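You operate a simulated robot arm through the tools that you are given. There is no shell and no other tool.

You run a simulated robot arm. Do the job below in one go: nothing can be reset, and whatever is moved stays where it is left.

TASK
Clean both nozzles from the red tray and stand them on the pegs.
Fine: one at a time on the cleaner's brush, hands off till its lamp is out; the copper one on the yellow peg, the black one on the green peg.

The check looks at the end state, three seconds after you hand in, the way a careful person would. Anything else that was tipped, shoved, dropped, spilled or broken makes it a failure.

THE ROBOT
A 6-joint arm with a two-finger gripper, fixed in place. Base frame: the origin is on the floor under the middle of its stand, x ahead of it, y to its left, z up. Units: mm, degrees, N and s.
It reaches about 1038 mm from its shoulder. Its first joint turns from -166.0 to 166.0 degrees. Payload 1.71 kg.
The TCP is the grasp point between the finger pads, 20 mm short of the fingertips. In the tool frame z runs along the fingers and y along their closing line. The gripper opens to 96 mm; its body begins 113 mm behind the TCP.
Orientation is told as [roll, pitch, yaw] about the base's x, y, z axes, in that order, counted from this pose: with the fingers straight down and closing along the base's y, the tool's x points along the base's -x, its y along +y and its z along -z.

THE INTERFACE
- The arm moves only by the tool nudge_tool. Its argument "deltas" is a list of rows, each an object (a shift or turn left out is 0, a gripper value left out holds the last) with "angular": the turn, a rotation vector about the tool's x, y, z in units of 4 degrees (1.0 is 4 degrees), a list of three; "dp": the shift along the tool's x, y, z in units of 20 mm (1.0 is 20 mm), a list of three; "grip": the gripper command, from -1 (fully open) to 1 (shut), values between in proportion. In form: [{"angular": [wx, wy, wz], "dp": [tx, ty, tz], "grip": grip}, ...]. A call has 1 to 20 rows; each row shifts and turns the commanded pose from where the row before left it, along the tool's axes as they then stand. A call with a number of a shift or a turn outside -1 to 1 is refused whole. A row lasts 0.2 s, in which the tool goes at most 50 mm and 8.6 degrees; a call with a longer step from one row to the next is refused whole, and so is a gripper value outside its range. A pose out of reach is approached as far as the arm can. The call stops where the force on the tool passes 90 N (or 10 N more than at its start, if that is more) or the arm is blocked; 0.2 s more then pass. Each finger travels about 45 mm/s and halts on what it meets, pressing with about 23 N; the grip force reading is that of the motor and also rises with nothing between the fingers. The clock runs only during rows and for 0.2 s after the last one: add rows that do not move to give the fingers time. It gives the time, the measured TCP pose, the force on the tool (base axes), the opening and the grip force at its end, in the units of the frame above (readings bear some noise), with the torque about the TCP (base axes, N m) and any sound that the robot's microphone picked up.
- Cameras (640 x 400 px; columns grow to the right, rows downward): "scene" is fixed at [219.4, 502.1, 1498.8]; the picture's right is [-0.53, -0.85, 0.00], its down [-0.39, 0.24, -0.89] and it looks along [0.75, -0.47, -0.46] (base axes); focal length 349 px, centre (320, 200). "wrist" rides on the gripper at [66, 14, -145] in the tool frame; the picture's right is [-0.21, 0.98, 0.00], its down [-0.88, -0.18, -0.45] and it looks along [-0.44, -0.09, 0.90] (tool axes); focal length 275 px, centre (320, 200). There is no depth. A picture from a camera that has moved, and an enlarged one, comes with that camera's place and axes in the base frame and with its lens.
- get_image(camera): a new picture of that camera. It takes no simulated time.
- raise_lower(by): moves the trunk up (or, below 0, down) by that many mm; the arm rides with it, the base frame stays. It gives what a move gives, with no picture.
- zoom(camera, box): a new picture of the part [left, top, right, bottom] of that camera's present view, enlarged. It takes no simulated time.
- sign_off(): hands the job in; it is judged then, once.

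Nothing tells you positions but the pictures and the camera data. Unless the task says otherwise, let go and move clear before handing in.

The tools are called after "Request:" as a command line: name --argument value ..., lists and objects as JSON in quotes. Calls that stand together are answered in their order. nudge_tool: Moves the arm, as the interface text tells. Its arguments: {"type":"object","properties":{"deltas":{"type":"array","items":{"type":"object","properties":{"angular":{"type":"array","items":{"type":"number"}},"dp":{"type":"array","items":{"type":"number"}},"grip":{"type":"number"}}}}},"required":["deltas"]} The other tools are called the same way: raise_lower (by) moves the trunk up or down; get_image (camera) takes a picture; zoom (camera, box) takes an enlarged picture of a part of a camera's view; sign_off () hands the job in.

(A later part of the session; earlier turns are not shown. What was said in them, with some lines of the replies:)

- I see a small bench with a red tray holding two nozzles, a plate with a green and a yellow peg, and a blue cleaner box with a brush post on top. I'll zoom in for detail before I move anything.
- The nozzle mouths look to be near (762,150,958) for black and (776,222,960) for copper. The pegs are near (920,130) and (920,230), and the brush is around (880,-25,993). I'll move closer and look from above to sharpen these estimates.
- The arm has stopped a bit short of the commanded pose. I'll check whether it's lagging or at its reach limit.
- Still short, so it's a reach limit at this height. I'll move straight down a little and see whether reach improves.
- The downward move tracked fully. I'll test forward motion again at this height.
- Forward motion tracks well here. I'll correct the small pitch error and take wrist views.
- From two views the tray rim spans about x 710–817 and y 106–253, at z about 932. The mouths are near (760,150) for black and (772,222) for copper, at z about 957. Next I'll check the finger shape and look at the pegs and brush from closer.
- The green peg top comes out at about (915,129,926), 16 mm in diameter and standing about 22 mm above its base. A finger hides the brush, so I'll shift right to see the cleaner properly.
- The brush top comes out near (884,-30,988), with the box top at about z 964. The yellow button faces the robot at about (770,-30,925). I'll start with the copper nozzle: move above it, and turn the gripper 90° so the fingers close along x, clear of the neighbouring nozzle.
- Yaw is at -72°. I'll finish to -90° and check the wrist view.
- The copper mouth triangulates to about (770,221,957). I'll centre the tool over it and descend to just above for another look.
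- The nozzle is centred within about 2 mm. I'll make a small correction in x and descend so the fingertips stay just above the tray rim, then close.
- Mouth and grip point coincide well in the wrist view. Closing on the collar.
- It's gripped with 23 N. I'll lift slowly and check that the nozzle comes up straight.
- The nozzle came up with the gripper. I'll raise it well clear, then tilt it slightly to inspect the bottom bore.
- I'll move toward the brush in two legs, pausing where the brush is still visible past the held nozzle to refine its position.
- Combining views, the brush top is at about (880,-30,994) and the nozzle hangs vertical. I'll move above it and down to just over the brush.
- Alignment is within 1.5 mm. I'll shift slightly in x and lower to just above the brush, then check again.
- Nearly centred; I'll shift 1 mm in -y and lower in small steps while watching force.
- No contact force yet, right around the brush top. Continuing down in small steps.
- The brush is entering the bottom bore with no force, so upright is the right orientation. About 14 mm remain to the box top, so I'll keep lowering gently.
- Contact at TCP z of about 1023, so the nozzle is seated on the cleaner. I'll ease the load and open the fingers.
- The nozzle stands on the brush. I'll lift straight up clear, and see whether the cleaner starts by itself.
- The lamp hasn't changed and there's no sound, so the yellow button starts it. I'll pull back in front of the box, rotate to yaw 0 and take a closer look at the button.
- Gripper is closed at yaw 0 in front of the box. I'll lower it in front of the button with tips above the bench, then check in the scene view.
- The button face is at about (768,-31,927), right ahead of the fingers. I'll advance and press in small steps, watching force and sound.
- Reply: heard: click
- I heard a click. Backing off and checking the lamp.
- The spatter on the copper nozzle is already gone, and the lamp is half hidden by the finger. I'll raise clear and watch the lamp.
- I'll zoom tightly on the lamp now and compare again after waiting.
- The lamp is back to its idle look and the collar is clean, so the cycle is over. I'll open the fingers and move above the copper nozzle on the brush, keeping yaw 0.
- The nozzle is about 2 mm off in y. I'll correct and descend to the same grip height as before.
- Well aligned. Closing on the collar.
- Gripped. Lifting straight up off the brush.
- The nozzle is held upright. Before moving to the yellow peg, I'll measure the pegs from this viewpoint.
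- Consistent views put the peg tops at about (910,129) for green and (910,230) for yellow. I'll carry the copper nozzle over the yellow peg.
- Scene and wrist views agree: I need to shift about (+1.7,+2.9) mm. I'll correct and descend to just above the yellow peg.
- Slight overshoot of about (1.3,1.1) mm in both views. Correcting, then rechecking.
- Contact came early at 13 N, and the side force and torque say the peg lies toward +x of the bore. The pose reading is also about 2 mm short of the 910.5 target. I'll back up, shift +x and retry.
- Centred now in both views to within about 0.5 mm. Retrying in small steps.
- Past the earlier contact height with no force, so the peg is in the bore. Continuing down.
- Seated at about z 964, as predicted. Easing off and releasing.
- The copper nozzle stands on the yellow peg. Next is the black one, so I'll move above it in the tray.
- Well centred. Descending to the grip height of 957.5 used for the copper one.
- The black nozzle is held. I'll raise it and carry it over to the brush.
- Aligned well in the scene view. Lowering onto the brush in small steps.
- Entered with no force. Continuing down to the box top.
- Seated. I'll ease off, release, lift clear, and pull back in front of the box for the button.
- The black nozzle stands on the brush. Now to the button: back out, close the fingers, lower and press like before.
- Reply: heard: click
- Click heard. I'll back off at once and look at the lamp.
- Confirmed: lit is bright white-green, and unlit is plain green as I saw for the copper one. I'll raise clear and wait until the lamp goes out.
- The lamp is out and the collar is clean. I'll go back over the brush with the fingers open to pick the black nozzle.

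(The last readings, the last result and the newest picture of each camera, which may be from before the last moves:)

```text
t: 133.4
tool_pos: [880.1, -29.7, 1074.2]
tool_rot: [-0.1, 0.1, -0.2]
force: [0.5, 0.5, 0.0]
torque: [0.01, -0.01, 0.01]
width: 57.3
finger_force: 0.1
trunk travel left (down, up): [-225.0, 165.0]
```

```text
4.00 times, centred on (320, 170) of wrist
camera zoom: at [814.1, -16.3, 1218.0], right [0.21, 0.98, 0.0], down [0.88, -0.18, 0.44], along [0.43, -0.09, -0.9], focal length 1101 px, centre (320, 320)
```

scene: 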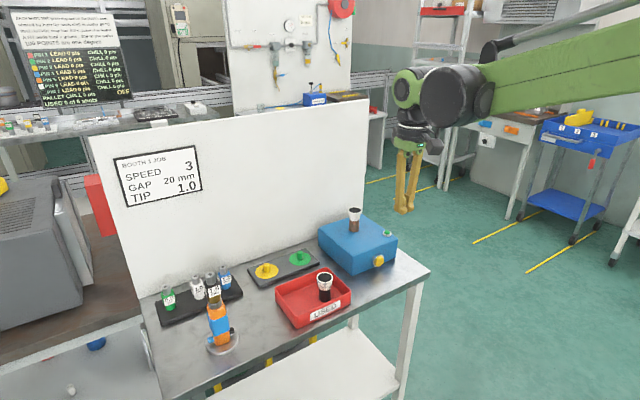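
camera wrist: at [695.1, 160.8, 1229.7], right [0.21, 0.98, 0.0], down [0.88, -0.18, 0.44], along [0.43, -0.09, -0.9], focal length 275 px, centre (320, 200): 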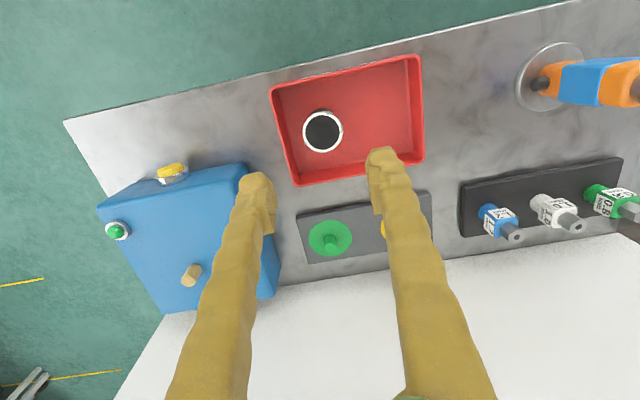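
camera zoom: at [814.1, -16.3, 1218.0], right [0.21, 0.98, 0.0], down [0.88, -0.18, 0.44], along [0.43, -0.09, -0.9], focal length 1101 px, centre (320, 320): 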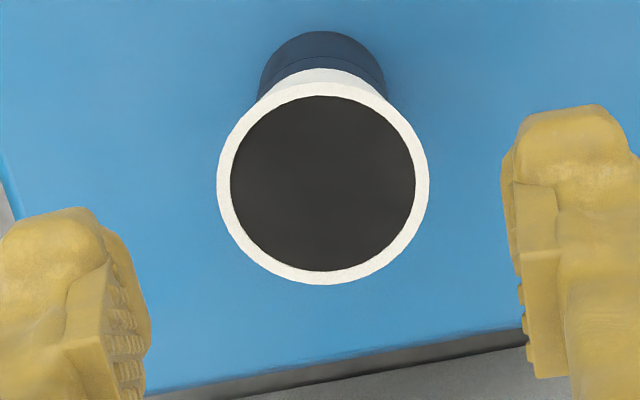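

Request:
nudge_tool --deltas '[{"dp": [0, 0.09, 0.4]}, {"dp": [0, 0, 0.8]}, {"dp": [0, 0, 0.8]}, {"dp": [0, 0, 0.53]}, {"dp": [0, 0, 0]}, {"dp": [0, 0, 0]}]'

Request:
zoom --camera "wrist" --box '[240, 140, 400, 240]'

```text
t: 134.8
tool_pos: [878.8, -27.0, 1023.0]
tool_rot: [0.0, 0.1, 0.0]
force: [-1.1, -0.2, 0.0]
torque: [-0.02, -0.03, -0.02]
width: 57.8
finger_force: 0.1
trunk travel left (down, up): [-225.0, 165.0]
```

```text
4.00 times, centred on (320, 190) of wrist
camera zoom: at [813.4, -13.9, 1167.9], right [0.21, 0.98, 0.0], down [0.88, -0.18, 0.44], along [0.43, -0.09, -0.9], focal length 1101 px, centre (320, 240)
```

zoom: 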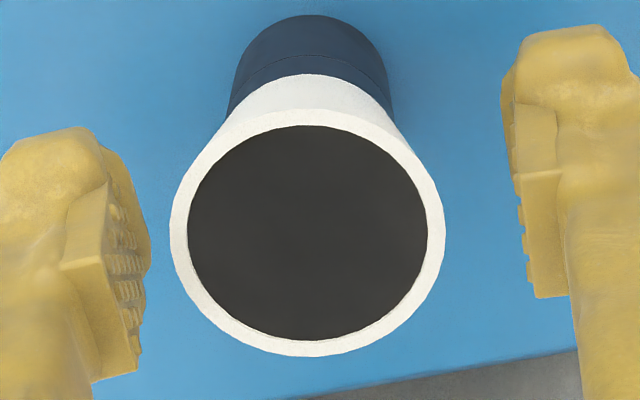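

Request:
nudge_tool --deltas '[{"dp": [-0.08, 0, 0]}, {"dp": [0, 0, 0]}, {"dp": [0, 0, 0], "grip": 1}, {"dp": [0, 0, 0]}, {"dp": [0, 0, 0]}, {"dp": [0, 0, 0]}, {"dp": [0, 0, 0]}]'

Request:
zoom --camera "wrist" --box '[240, 140, 400, 240]'

Request:
zoom --camera "scene" --box '[330, 190, 380, 250]'

```text
t: 136.4
tool_pos: [880.8, -26.6, 1022.3]
tool_rot: [0.0, 0.2, 0.0]
force: [0.0, -1.4, 0.2]
torque: [-0.03, -0.05, 0.03]
width: 26.8
finger_force: 23.3
trunk travel left (down, up): [-225.0, 165.0]
```

```text
4.00 times, centred on (320, 190) of wrist
camera zoom: at [814.9, -14.2, 1167.9], right [0.21, 0.98, 0.0], down [0.88, -0.18, 0.44], along [0.43, -0.09, -0.9], focal length 1101 px, centre (320, 240)
```

zoom: 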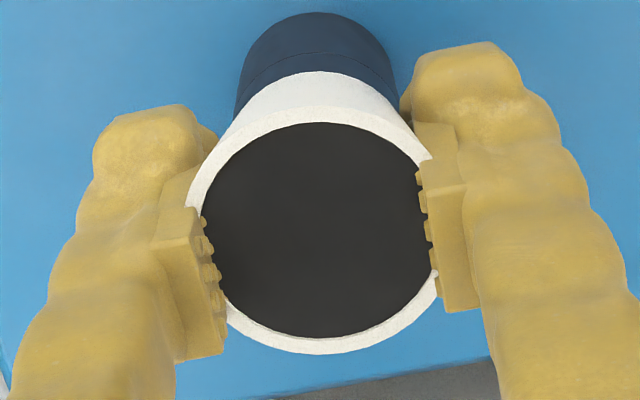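

```text
6.67 times, centred on (355, 220) of scene
camera zoom: at [219.4, 502.1, 1498.8], right [-0.53, -0.85, 0.0], down [-0.39, 0.24, -0.89], along [0.75, -0.47, -0.46], focal length 2329 px, centre (87, 67)
```

zoom: 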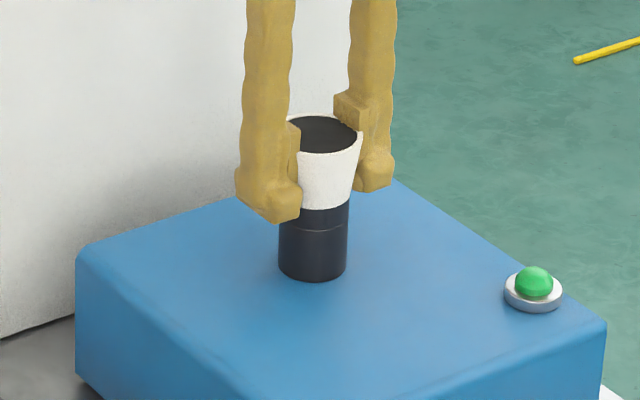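

Gripped. Lifting straight off the brush.

Request:
nudge_tool --deltas '[{"dp": [0, 0, -0.25]}, {"dp": [0, 0, -0.4]}, {"dp": [0, 0, -0.5]}, {"dp": [0, 0, -0.6]}, {"dp": [0, 0, -0.8]}, {"dp": [0, 0, -0.8]}, {"dp": [0, 0, -0.8]}, {"dp": [0, 0, -0.6]}, {"dp": [0, 0, 0]}, {"dp": [0, 0, 0]}]'

Request:
zoom --camera "scene" --box '[310, 150, 410, 260]'

Request:
zoom --camera "wrist" --box '[270, 100, 370, 230]'

```text
t: 138.6
tool_pos: [881.6, -29.2, 1115.0]
tool_rot: [0.1, 0.1, 0.0]
force: [-0.3, 0.0, -1.6]
torque: [-0.01, 0.01, 0.02]
width: 26.8
finger_force: 23.5
trunk travel left (down, up): [-225.0, 165.0]
```

```text
3.64 times, centred on (360, 205) of scene
camera zoom: at [219.4, 502.1, 1498.8], right [-0.53, -0.85, 0.0], down [-0.39, 0.24, -0.89], along [0.75, -0.47, -0.46], focal length 1270 px, centre (174, 182)
```

zoom: 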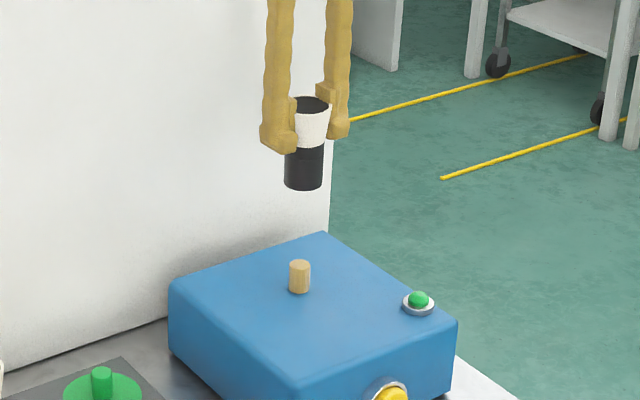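

```text
3.08 times, centred on (320, 165) of wrist
camera zoom: at [816.0, -15.0, 1261.0], right [0.21, 0.98, 0.0], down [0.88, -0.18, 0.44], along [0.43, -0.09, -0.9], focal length 847 px, centre (320, 308)
```

zoom: 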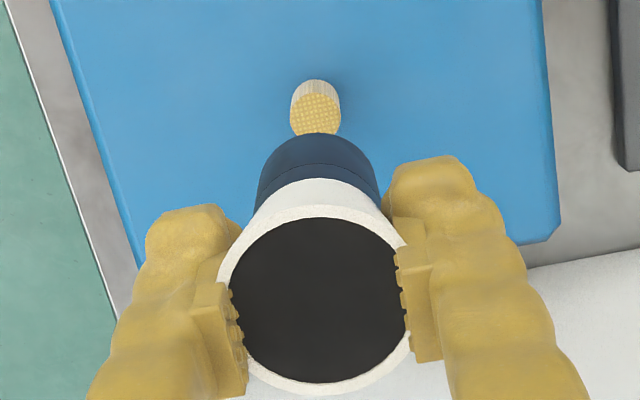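

Carrying the black nozzle over to the green peg.

Request:
nudge_tool --deltas '[{"dp": [-0.17, 0.95, 0]}, {"dp": [-0.18, 0.99, 0]}, {"dp": [-0.18, 0.99, 0]}, {"dp": [-0.18, 0.99, 0]}, {"dp": [-0.18, 0.99, 0]}, {"dp": [-0.18, 0.99, 0]}, {"dp": [-0.18, 0.99, 0]}, {"dp": [-0.18, 0.99, 0]}, {"dp": [0, 0, 0]}, {"dp": [0, 0, 0]}]'

Request:
zoom --camera "wrist" --box '[270, 100, 370, 230]'

Request:
zoom --camera "scene" --box '[260, 180, 340, 280]'

```text
t: 140.8
tool_pos: [910.3, 129.4, 1116.4]
tool_rot: [-0.1, 0.1, 0.0]
force: [-0.1, 0.0, -0.2]
torque: [-0.01, 0.01, 0.0]
width: 26.9
finger_force: 22.9
trunk travel left (down, up): [-225.0, 165.0]
```

```text
3.08 times, centred on (320, 165) of wrist
camera zoom: at [844.5, 142.9, 1262.4], right [0.21, 0.98, 0.0], down [0.88, -0.18, 0.44], along [0.43, -0.09, -0.9], focal length 847 px, centre (320, 308)
```

zoom: 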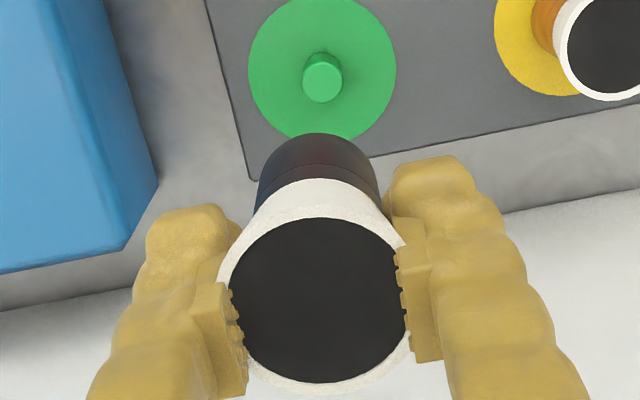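

```text
4.00 times, centred on (300, 230) of scene
camera zoom: at [219.4, 502.1, 1498.8], right [-0.53, -0.85, 0.0], down [-0.39, 0.24, -0.89], along [0.75, -0.47, -0.46], focal length 1398 px, centre (400, 80)
```

zoom: 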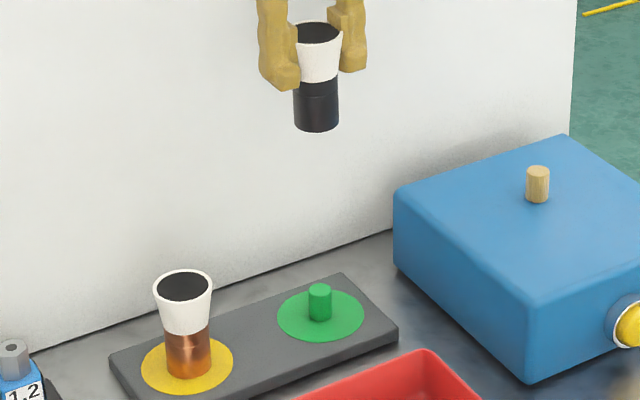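

Request:
nudge_tool --deltas '[{"dp": [0, 0.05, 0]}, {"dp": [0, 0, 0.8]}, {"dp": [0, 0, 0.9]}, {"dp": [0, 0, 0.9]}, {"dp": [0, 0, 0.9]}, {"dp": [0, 0, 0.9]}, {"dp": [0, 0, 0.9]}, {"dp": [0, 0, 0.5]}, {"dp": [0, 0, 0]}, {"dp": [0, 0, 0]}]'

Request:
zoom --camera "wrist" --box '[270, 80, 370, 210]'

Request:
zoom --camera "scene" --box '[275, 210, 325, 270]'

```text
t: 143.0
tool_pos: [910.7, 130.8, 999.3]
tool_rot: [0.1, 0.1, 0.1]
force: [0.5, 0.3, -0.6]
torque: [0.0, -0.02, -0.04]
width: 26.9
finger_force: 22.6
trunk travel left (down, up): [-225.0, 165.0]
```

```text
3.08 times, centred on (320, 145) of wrist
camera zoom: at [844.3, 144.9, 1145.7], right [0.21, 0.98, 0.0], down [0.88, -0.18, 0.44], along [0.43, -0.09, -0.9], focal length 847 px, centre (320, 369)
```

zoom: 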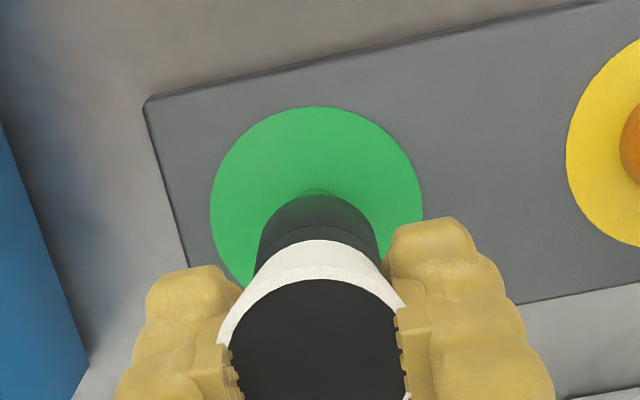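

```text
6.67 times, centred on (300, 240) of scene
camera zoom: at [219.4, 502.1, 1498.8], right [-0.53, -0.85, 0.0], down [-0.39, 0.24, -0.89], along [0.75, -0.47, -0.46], focal length 2329 px, centre (453, -67)
```

zoom: 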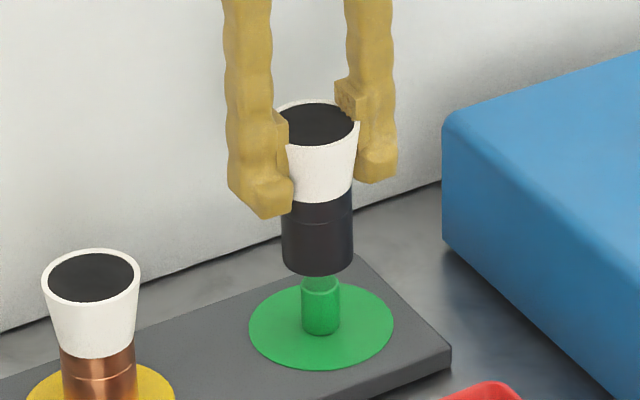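

Views agree on a shift of about (-0.7,-0.6) mm. Applying it and approaching the peg top.

Request:
nudge_tool --deltas '[{"dp": [0.035, -0.03, 0]}, {"dp": [0, 0, 0.3]}, {"dp": [0, 0, 0]}, {"dp": [0, 0, 0]}]'

Request:
zoom --camera "scene" --box '[275, 210, 325, 270]'

Request:
zoom --camera "wrist" --box '[270, 80, 370, 210]'

```text
t: 144.0
tool_pos: [908.6, 130.7, 994.5]
tool_rot: [0.0, 0.1, 0.0]
force: [0.6, 0.1, -0.2]
torque: [-0.03, 0.02, -0.02]
width: 26.4
finger_force: 22.9
trunk travel left (down, up): [-225.0, 165.0]
```

```text
6.67 times, centred on (300, 240) of scene
camera zoom: at [219.4, 502.1, 1498.8], right [-0.53, -0.85, 0.0], down [-0.39, 0.24, -0.89], along [0.75, -0.47, -0.46], focal length 2329 px, centre (453, -67)
```

zoom: 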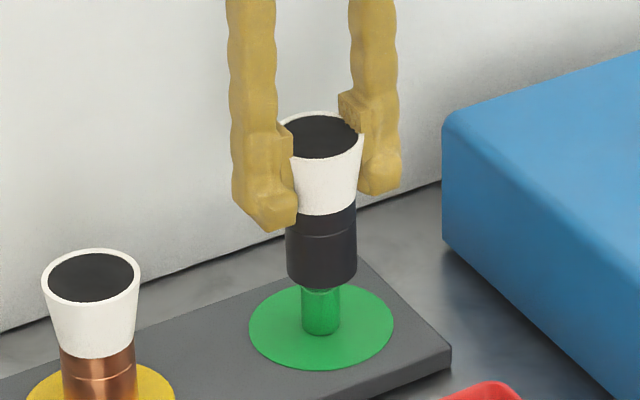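

```text
3.08 times, centred on (320, 145) of wrist
camera zoom: at [843.2, 143.8, 1140.2], right [0.21, 0.98, 0.0], down [0.88, -0.18, 0.44], along [0.43, -0.09, -0.9], focal length 847 px, centre (320, 369)
```

zoom: 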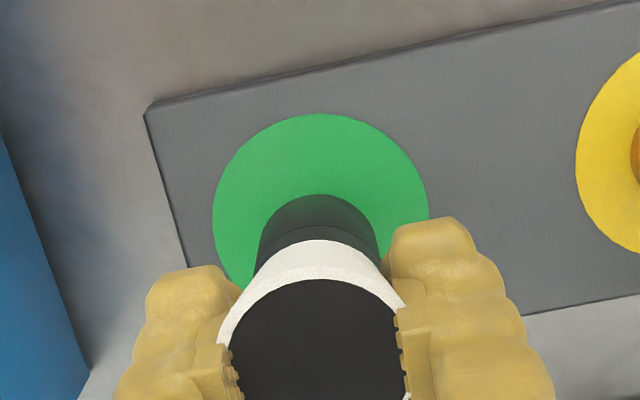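

Request:
nudge_tool --deltas '[{"dp": [0, 0.03, 0]}, {"dp": [0, 0, 0.15]}, {"dp": [0, 0, 0]}]'

Request:
zoom --camera "scene" --box '[275, 210, 325, 270]'

Request:
zoom --camera "wrist" --box '[270, 80, 370, 210]'

```text
t: 144.8
tool_pos: [909.0, 131.1, 992.7]
tool_rot: [0.0, 0.1, -0.1]
force: [0.1, -0.1, -1.1]
torque: [-0.02, 0.0, -0.01]
width: 26.9
finger_force: 22.8
trunk travel left (down, up): [-225.0, 165.0]
```

```text
6.67 times, centred on (300, 240) of scene
camera zoom: at [219.4, 502.1, 1498.8], right [-0.53, -0.85, 0.0], down [-0.39, 0.24, -0.89], along [0.75, -0.47, -0.46], focal length 2329 px, centre (453, -67)
```

zoom: 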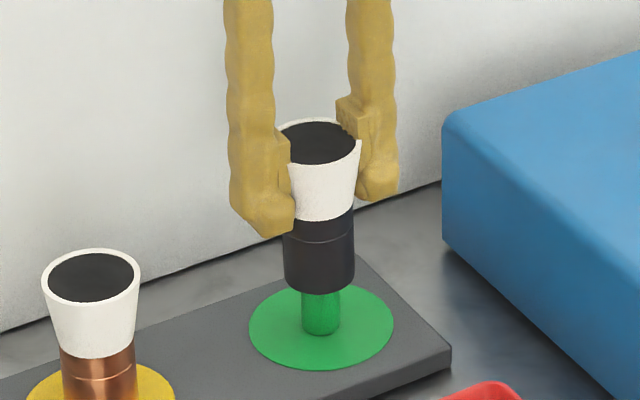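

```text
3.08 times, centred on (320, 145) of wrist
camera zoom: at [843.6, 144.8, 1137.4], right [0.21, 0.98, 0.0], down [0.88, -0.18, 0.44], along [0.43, -0.09, -0.9], focal length 847 px, centre (320, 369)
```

zoom: 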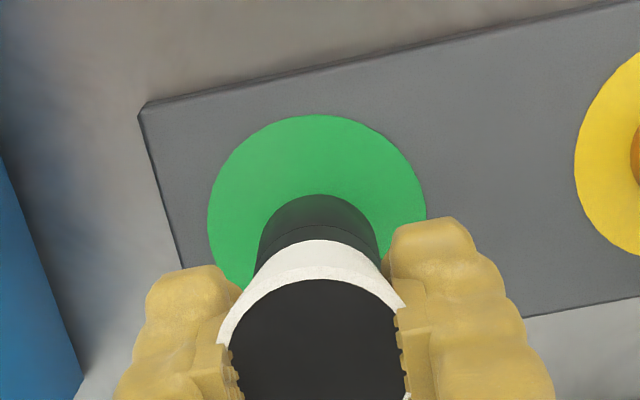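

Within about 0.5 mm. Lowering in small steps with force watch.

Request:
nudge_tool --deltas '[{"dp": [-0.015, -0.01, 0.12]}, {"dp": [0, 0, 0]}]'

Request:
nudge_tool --deltas '[{"dp": [0, 0, 0.12]}, {"dp": [0, 0, 0]}]'

Request:
nudge_tool --deltas '[{"dp": [0, 0, 0.1]}, {"dp": [0, 0, 0]}]'

```text
t: 145.4
tool_pos: [910.3, 131.1, 989.3]
tool_rot: [0.0, 0.1, 0.0]
force: [0.1, -0.9, -1.3]
torque: [0.02, 0.01, -0.02]
width: 26.8
finger_force: 23.0
trunk travel left (down, up): [-225.0, 165.0]
```

```text
t: 146.0
tool_pos: [909.6, 131.2, 986.8]
tool_rot: [0.0, 0.2, 0.1]
force: [0.3, -0.6, -1.0]
torque: [-0.01, 0.01, 0.01]
width: 27.0
finger_force: 23.2
trunk travel left (down, up): [-225.0, 165.0]
```

```text
t: 146.6
tool_pos: [909.7, 132.4, 985.6]
tool_rot: [-0.1, 0.1, 0.1]
force: [-0.5, -0.2, 0.0]
torque: [0.01, -0.02, -0.02]
width: 26.6
finger_force: 22.5
trunk travel left (down, up): [-225.0, 165.0]
```

Request:
zoom --camera "scene" --box '[275, 210, 325, 270]'

Request:
nudge_tool --deltas '[{"dp": [0, 0, 0.1]}, {"dp": [0, 0, 0]}]'

Request:
nudge_tool --deltas '[{"dp": [0, 0, 0.1]}, {"dp": [0, 0, 0]}]'

Request:
zoom --camera "scene" --box '[275, 210, 325, 270]'

```text
6.67 times, centred on (300, 240) of scene
camera zoom: at [219.4, 502.1, 1498.8], right [-0.53, -0.85, 0.0], down [-0.39, 0.24, -0.89], along [0.75, -0.47, -0.46], focal length 2329 px, centre (453, -67)
```

zoom: 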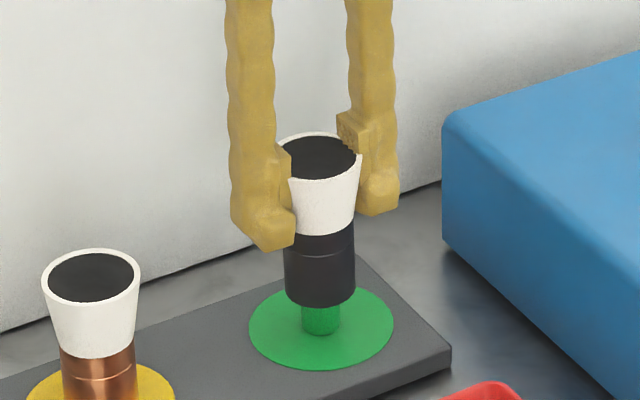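

```text
t: 147.2
tool_pos: [910.1, 130.9, 984.0]
tool_rot: [0.0, 0.1, 0.0]
force: [-0.7, -0.9, 0.0]
torque: [0.02, -0.05, 0.0]
width: 26.7
finger_force: 22.4
trunk travel left (down, up): [-225.0, 165.0]
```

```text
t: 147.8
tool_pos: [908.8, 131.2, 980.1]
tool_rot: [0.1, 0.0, 0.0]
force: [2.1, -0.7, -0.3]
torque: [-0.04, -0.08, -0.01]
width: 26.7
finger_force: 23.0
trunk travel left (down, up): [-225.0, 165.0]
```

```text
6.67 times, centred on (300, 240) of scene
camera zoom: at [219.4, 502.1, 1498.8], right [-0.53, -0.85, 0.0], down [-0.39, 0.24, -0.89], along [0.75, -0.47, -0.46], focal length 2329 px, centre (453, -67)
```

zoom: 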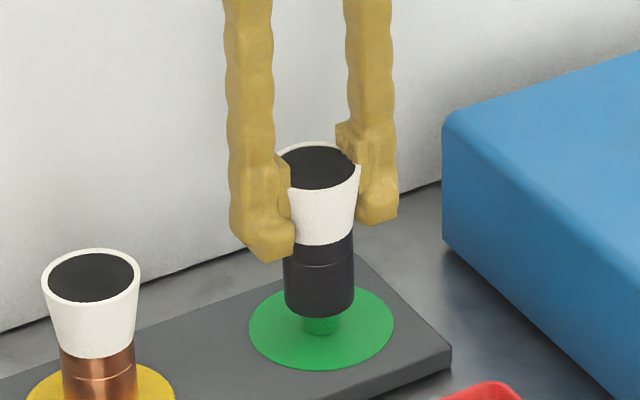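

It's entered the bore with a slight +x side force. I'll nudge to relieve it and continue down.

Request:
nudge_tool --deltas '[{"dp": [-0.035, -0.03, 0]}, {"dp": [0, 0, 0.1]}, {"dp": [0, 0, 0]}]'

Request:
nudge_tool --deltas '[{"dp": [0, 0, 0.12]}, {"dp": [0, 0, 0]}]'

Request:
nudge_tool --deltas '[{"dp": [0, 0, 0.12]}, {"dp": [0, 0, 0]}]'

Request:
zoom --camera "scene" --box '[275, 210, 325, 270]'

```text
t: 148.6
tool_pos: [908.6, 131.9, 977.8]
tool_rot: [0.0, 0.1, 0.0]
force: [0.2, -0.3, -0.2]
torque: [0.04, -0.01, 0.0]
width: 27.0
finger_force: 23.5
trunk travel left (down, up): [-225.0, 165.0]
```

```text
t: 149.2
tool_pos: [910.1, 130.8, 975.3]
tool_rot: [0.1, 0.1, 0.0]
force: [-0.6, -0.4, -1.0]
torque: [0.0, -0.01, -0.01]
width: 27.0
finger_force: 23.3
trunk travel left (down, up): [-225.0, 165.0]
```

```text
t: 149.8
tool_pos: [909.9, 130.2, 974.6]
tool_rot: [0.0, 0.2, 0.1]
force: [-0.1, -0.2, -1.1]
torque: [0.0, -0.02, 0.0]
width: 26.7
finger_force: 23.3
trunk travel left (down, up): [-225.0, 165.0]
```

```text
6.67 times, centred on (300, 240) of scene
camera zoom: at [219.4, 502.1, 1498.8], right [-0.53, -0.85, 0.0], down [-0.39, 0.24, -0.89], along [0.75, -0.47, -0.46], focal length 2329 px, centre (453, -67)
```

zoom: 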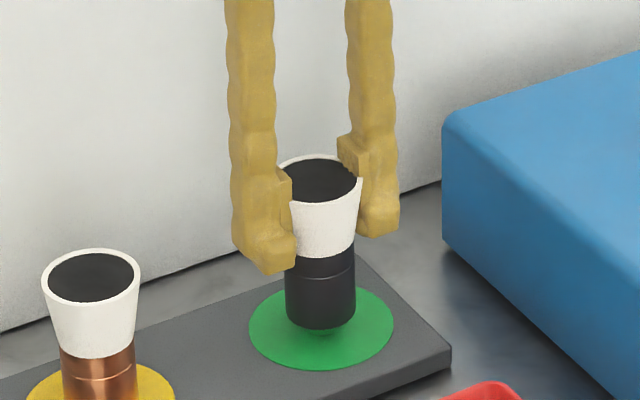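

Going in freely. Continuing to the base plate.

Request:
nudge_tool --deltas '[{"dp": [0, 0, 0.15]}, {"dp": [0, 0, 0]}]'

Request:
nudge_tool --deltas '[{"dp": [0, 0, 0.12]}, {"dp": [0, 0, 0]}]'

Request:
nudge_tool --deltas '[{"dp": [0, 0, 0.08]}, {"dp": [0, 0, 0]}]'

Request:
nudge_tool --deltas '[{"dp": [0, 0, 0.06]}, {"dp": [0, 0, 0]}]'

```text
t: 150.4
tool_pos: [909.7, 130.1, 972.0]
tool_rot: [0.0, 0.1, 0.0]
force: [-0.6, -0.7, -0.3]
torque: [-0.05, 0.05, -0.01]
width: 26.8
finger_force: 22.9
trunk travel left (down, up): [-225.0, 165.0]
```

```text
t: 151.0
tool_pos: [909.0, 130.4, 968.8]
tool_rot: [0.0, 0.1, 0.0]
force: [0.5, 0.5, -1.7]
torque: [0.02, -0.01, -0.01]
width: 26.7
finger_force: 23.5
trunk travel left (down, up): [-225.0, 165.0]
```

```text
t: 151.6
tool_pos: [910.6, 131.6, 967.1]
tool_rot: [-0.1, 0.1, 0.0]
force: [-0.4, 0.3, -1.2]
torque: [-0.02, 0.0, 0.01]
width: 26.6
finger_force: 22.9
trunk travel left (down, up): [-225.0, 165.0]
```

```text
t: 152.2
tool_pos: [909.6, 129.6, 965.6]
tool_rot: [0.0, 0.0, -0.1]
force: [-0.9, 0.5, -1.2]
torque: [0.01, 0.02, 0.0]
width: 26.9
finger_force: 23.4
trunk travel left (down, up): [-225.0, 165.0]
```

Request:
nudge_tool --deltas '[{"dp": [0, 0, 0.06]}, {"dp": [0, 0, 0]}]'

Request:
nudge_tool --deltas '[{"dp": [0, 0, 0.06]}, {"dp": [0, 0, 0]}]'

Request:
zoom --camera "scene" --box '[275, 210, 325, 270]'

```text
t: 152.8
tool_pos: [909.9, 131.4, 964.5]
tool_rot: [0.1, 0.1, -0.2]
force: [0.1, -0.1, 0.4]
torque: [-0.01, -0.02, 0.01]
width: 26.7
finger_force: 23.2
trunk travel left (down, up): [-225.0, 165.0]
```

```text
t: 153.4
tool_pos: [908.7, 129.3, 963.7]
tool_rot: [-0.1, 0.1, 0.0]
force: [5.4, 0.9, 14.1]
torque: [0.03, -0.33, 0.01]
width: 26.9
finger_force: 22.7
trunk travel left (down, up): [-225.0, 165.0]
```

```text
6.67 times, centred on (300, 240) of scene
camera zoom: at [219.4, 502.1, 1498.8], right [-0.53, -0.85, 0.0], down [-0.39, 0.24, -0.89], along [0.75, -0.47, -0.46], focal length 2329 px, centre (453, -67)
```

zoom: 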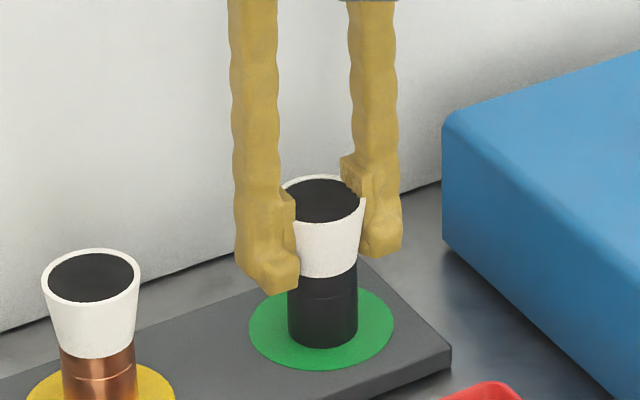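

Seated at about z 964 on the green base. Easing off, releasing, and lifting straight up.

Request:
nudge_tool --deltas '[{"dp": [0, 0, -0.05]}, {"dp": [0, 0, 0]}, {"dp": [0, 0, 0], "grip": 0.2}, {"dp": [0, 0, 0], "grip": 0.0}, {"dp": [0, 0, 0], "grip": -0.2}, {"dp": [0, 0, 0]}]'

Request:
zoom --camera "wrist" --box '[220, 80, 420, 240]'

Request:
zoom --camera "scene" --box '[240, 210, 340, 290]'

```text
t: 154.8
tool_pos: [908.2, 131.4, 964.5]
tool_rot: [0.0, 0.2, -0.1]
force: [0.4, -0.4, 0.6]
torque: [0.04, 0.02, 0.0]
width: 57.5
finger_force: 0.1
trunk travel left (down, up): [-225.0, 165.0]
```

```text
2.50 times, centred on (320, 160) of wrist
camera zoom: at [843.6, 143.8, 1109.5], right [0.21, 0.98, 0.0], down [0.88, -0.18, 0.44], along [0.43, -0.09, -0.9], focal length 688 px, centre (320, 300)
```

zoom: 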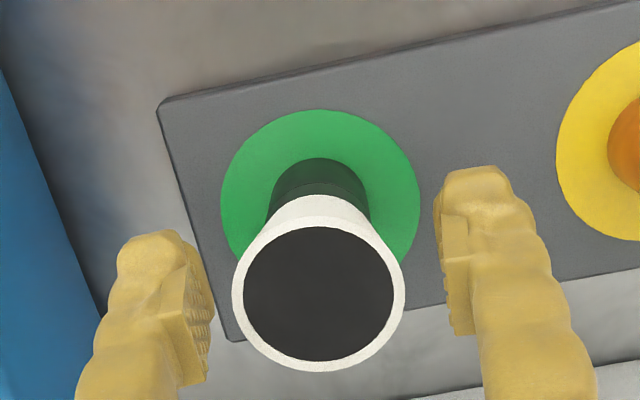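

```text
5.00 times, centred on (290, 250) of scene
camera zoom: at [219.4, 502.1, 1498.8], right [-0.53, -0.85, 0.0], down [-0.39, 0.24, -0.89], along [0.75, -0.47, -0.46], focal length 1747 px, centre (470, -50)
```

zoom: 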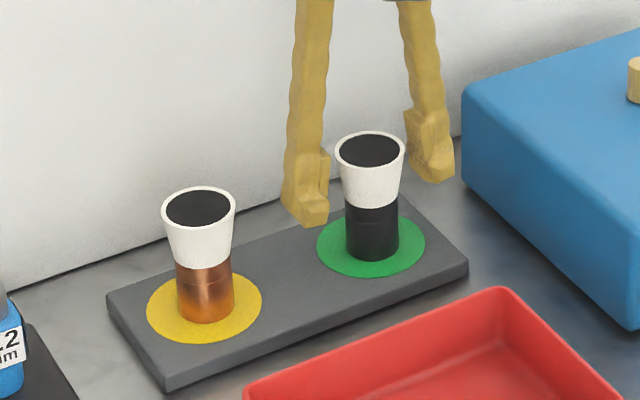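

Both nozzles stand on their pegs, and the fingers are clear of the collar. Lifting straight up and retreating.

Request:
nudge_tool --deltas '[{"dp": [0, 0, -0.5]}, {"dp": [0, 0, -0.9]}, {"dp": [0, 0, -0.9]}, {"dp": [0, 0, -0.9]}, {"dp": [0, 0, -0.9]}, {"dp": [0, 0, -0.9]}, {"dp": [0, 0, -0.9]}, {"dp": [0, 0, -0.9]}, {"dp": [0, 0, 0]}]'

Request:
nudge_tool --deltas '[{"dp": [1, 0, -0.2]}, {"dp": [1, 0, -0.2]}, {"dp": [1, 0, -0.2]}, {"dp": [1, 0, -0.2]}, {"dp": [1, 0, -0.2]}, {"dp": [1, 0, -0.2]}, {"dp": [1, 0, -0.2]}, {"dp": [1, 0, -0.2]}, {"dp": [1, 0, -0.2]}, {"dp": [1, 0, -0.2]}, {"dp": [0, 0, 0]}]'

Request:
get_image --camera "scene"

Request:
zoom --camera "scene" --box '[200, 200, 420, 350]'

Request:
get_image --camera "wrist"

```text
t: 156.8
tool_pos: [909.5, 128.6, 1100.2]
tool_rot: [0.0, 0.1, -0.1]
force: [-0.9, 0.1, 0.4]
torque: [0.02, -0.01, 0.03]
width: 57.8
finger_force: 0.1
trunk travel left (down, up): [-225.0, 165.0]
```

```text
t: 159.2
tool_pos: [709.7, 129.6, 1143.0]
tool_rot: [0.0, 0.2, 0.0]
force: [-0.3, -0.1, -0.3]
torque: [-0.04, -0.03, -0.01]
width: 57.6
finger_force: 0.0
trunk travel left (down, up): [-225.0, 165.0]
```

```text
taken
```

scene: 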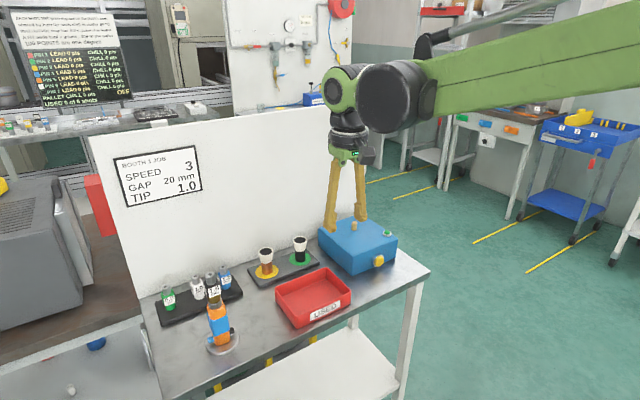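

```text
2.67 times, centred on (310, 275) of scene
camera zoom: at [219.4, 502.1, 1498.8], right [-0.53, -0.85, 0.0], down [-0.39, 0.24, -0.89], along [0.75, -0.47, -0.46], focal length 932 px, centre (347, 0)
```

zoom: 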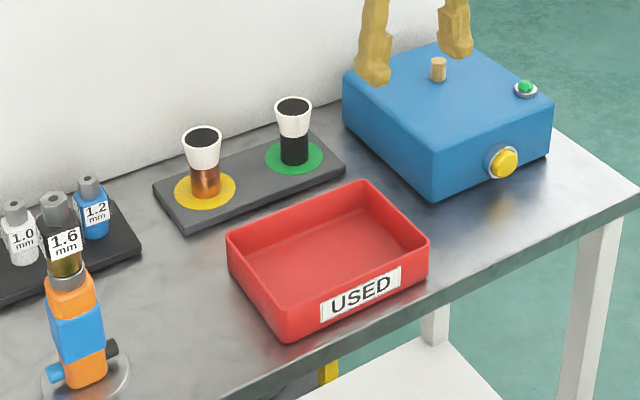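

```text
taken
camera wrist: at [644.5, 143.9, 1287.9], right [0.21, 0.98, 0.0], down [0.88, -0.18, 0.44], along [0.43, -0.09, -0.9], focal length 275 px, centre (320, 200)
```

wrist: 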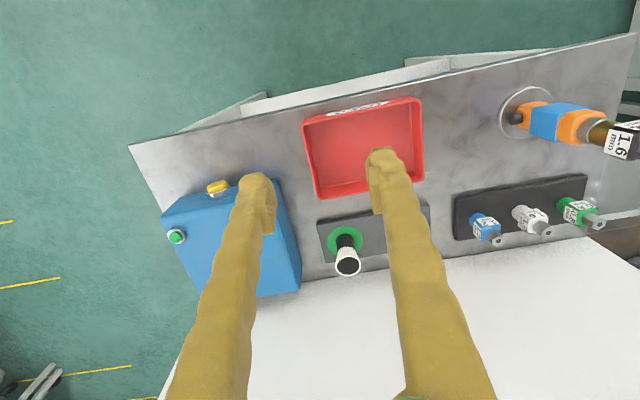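

The copper nozzle stands clean on the yellow peg and the black one clean on the green peg. The lamp is out, the tray and everything else are where they were, and the arm is clear. Handing in.

Request:
sign_off

```text
The job is handed in.
```

Both nozzles are clean and standing on their pegs: the copper one on the yellow peg, the black one on the green peg.

Each went on the cleaner's brush alone. I started the cleaner with its yellow button and didn't touch the nozzle again until the lamp was out. The spatter on both collars is gone in the camera views.

On the way down, the copper nozzle touched the top of its peg once at about 13 N. I backed it off, re-centred it, and it then slid on freely and seated.

The red tray is empty. In the final pictures nothing else has moved or tipped, and the arm was clear when I handed in. I haven't seen the result of the check.
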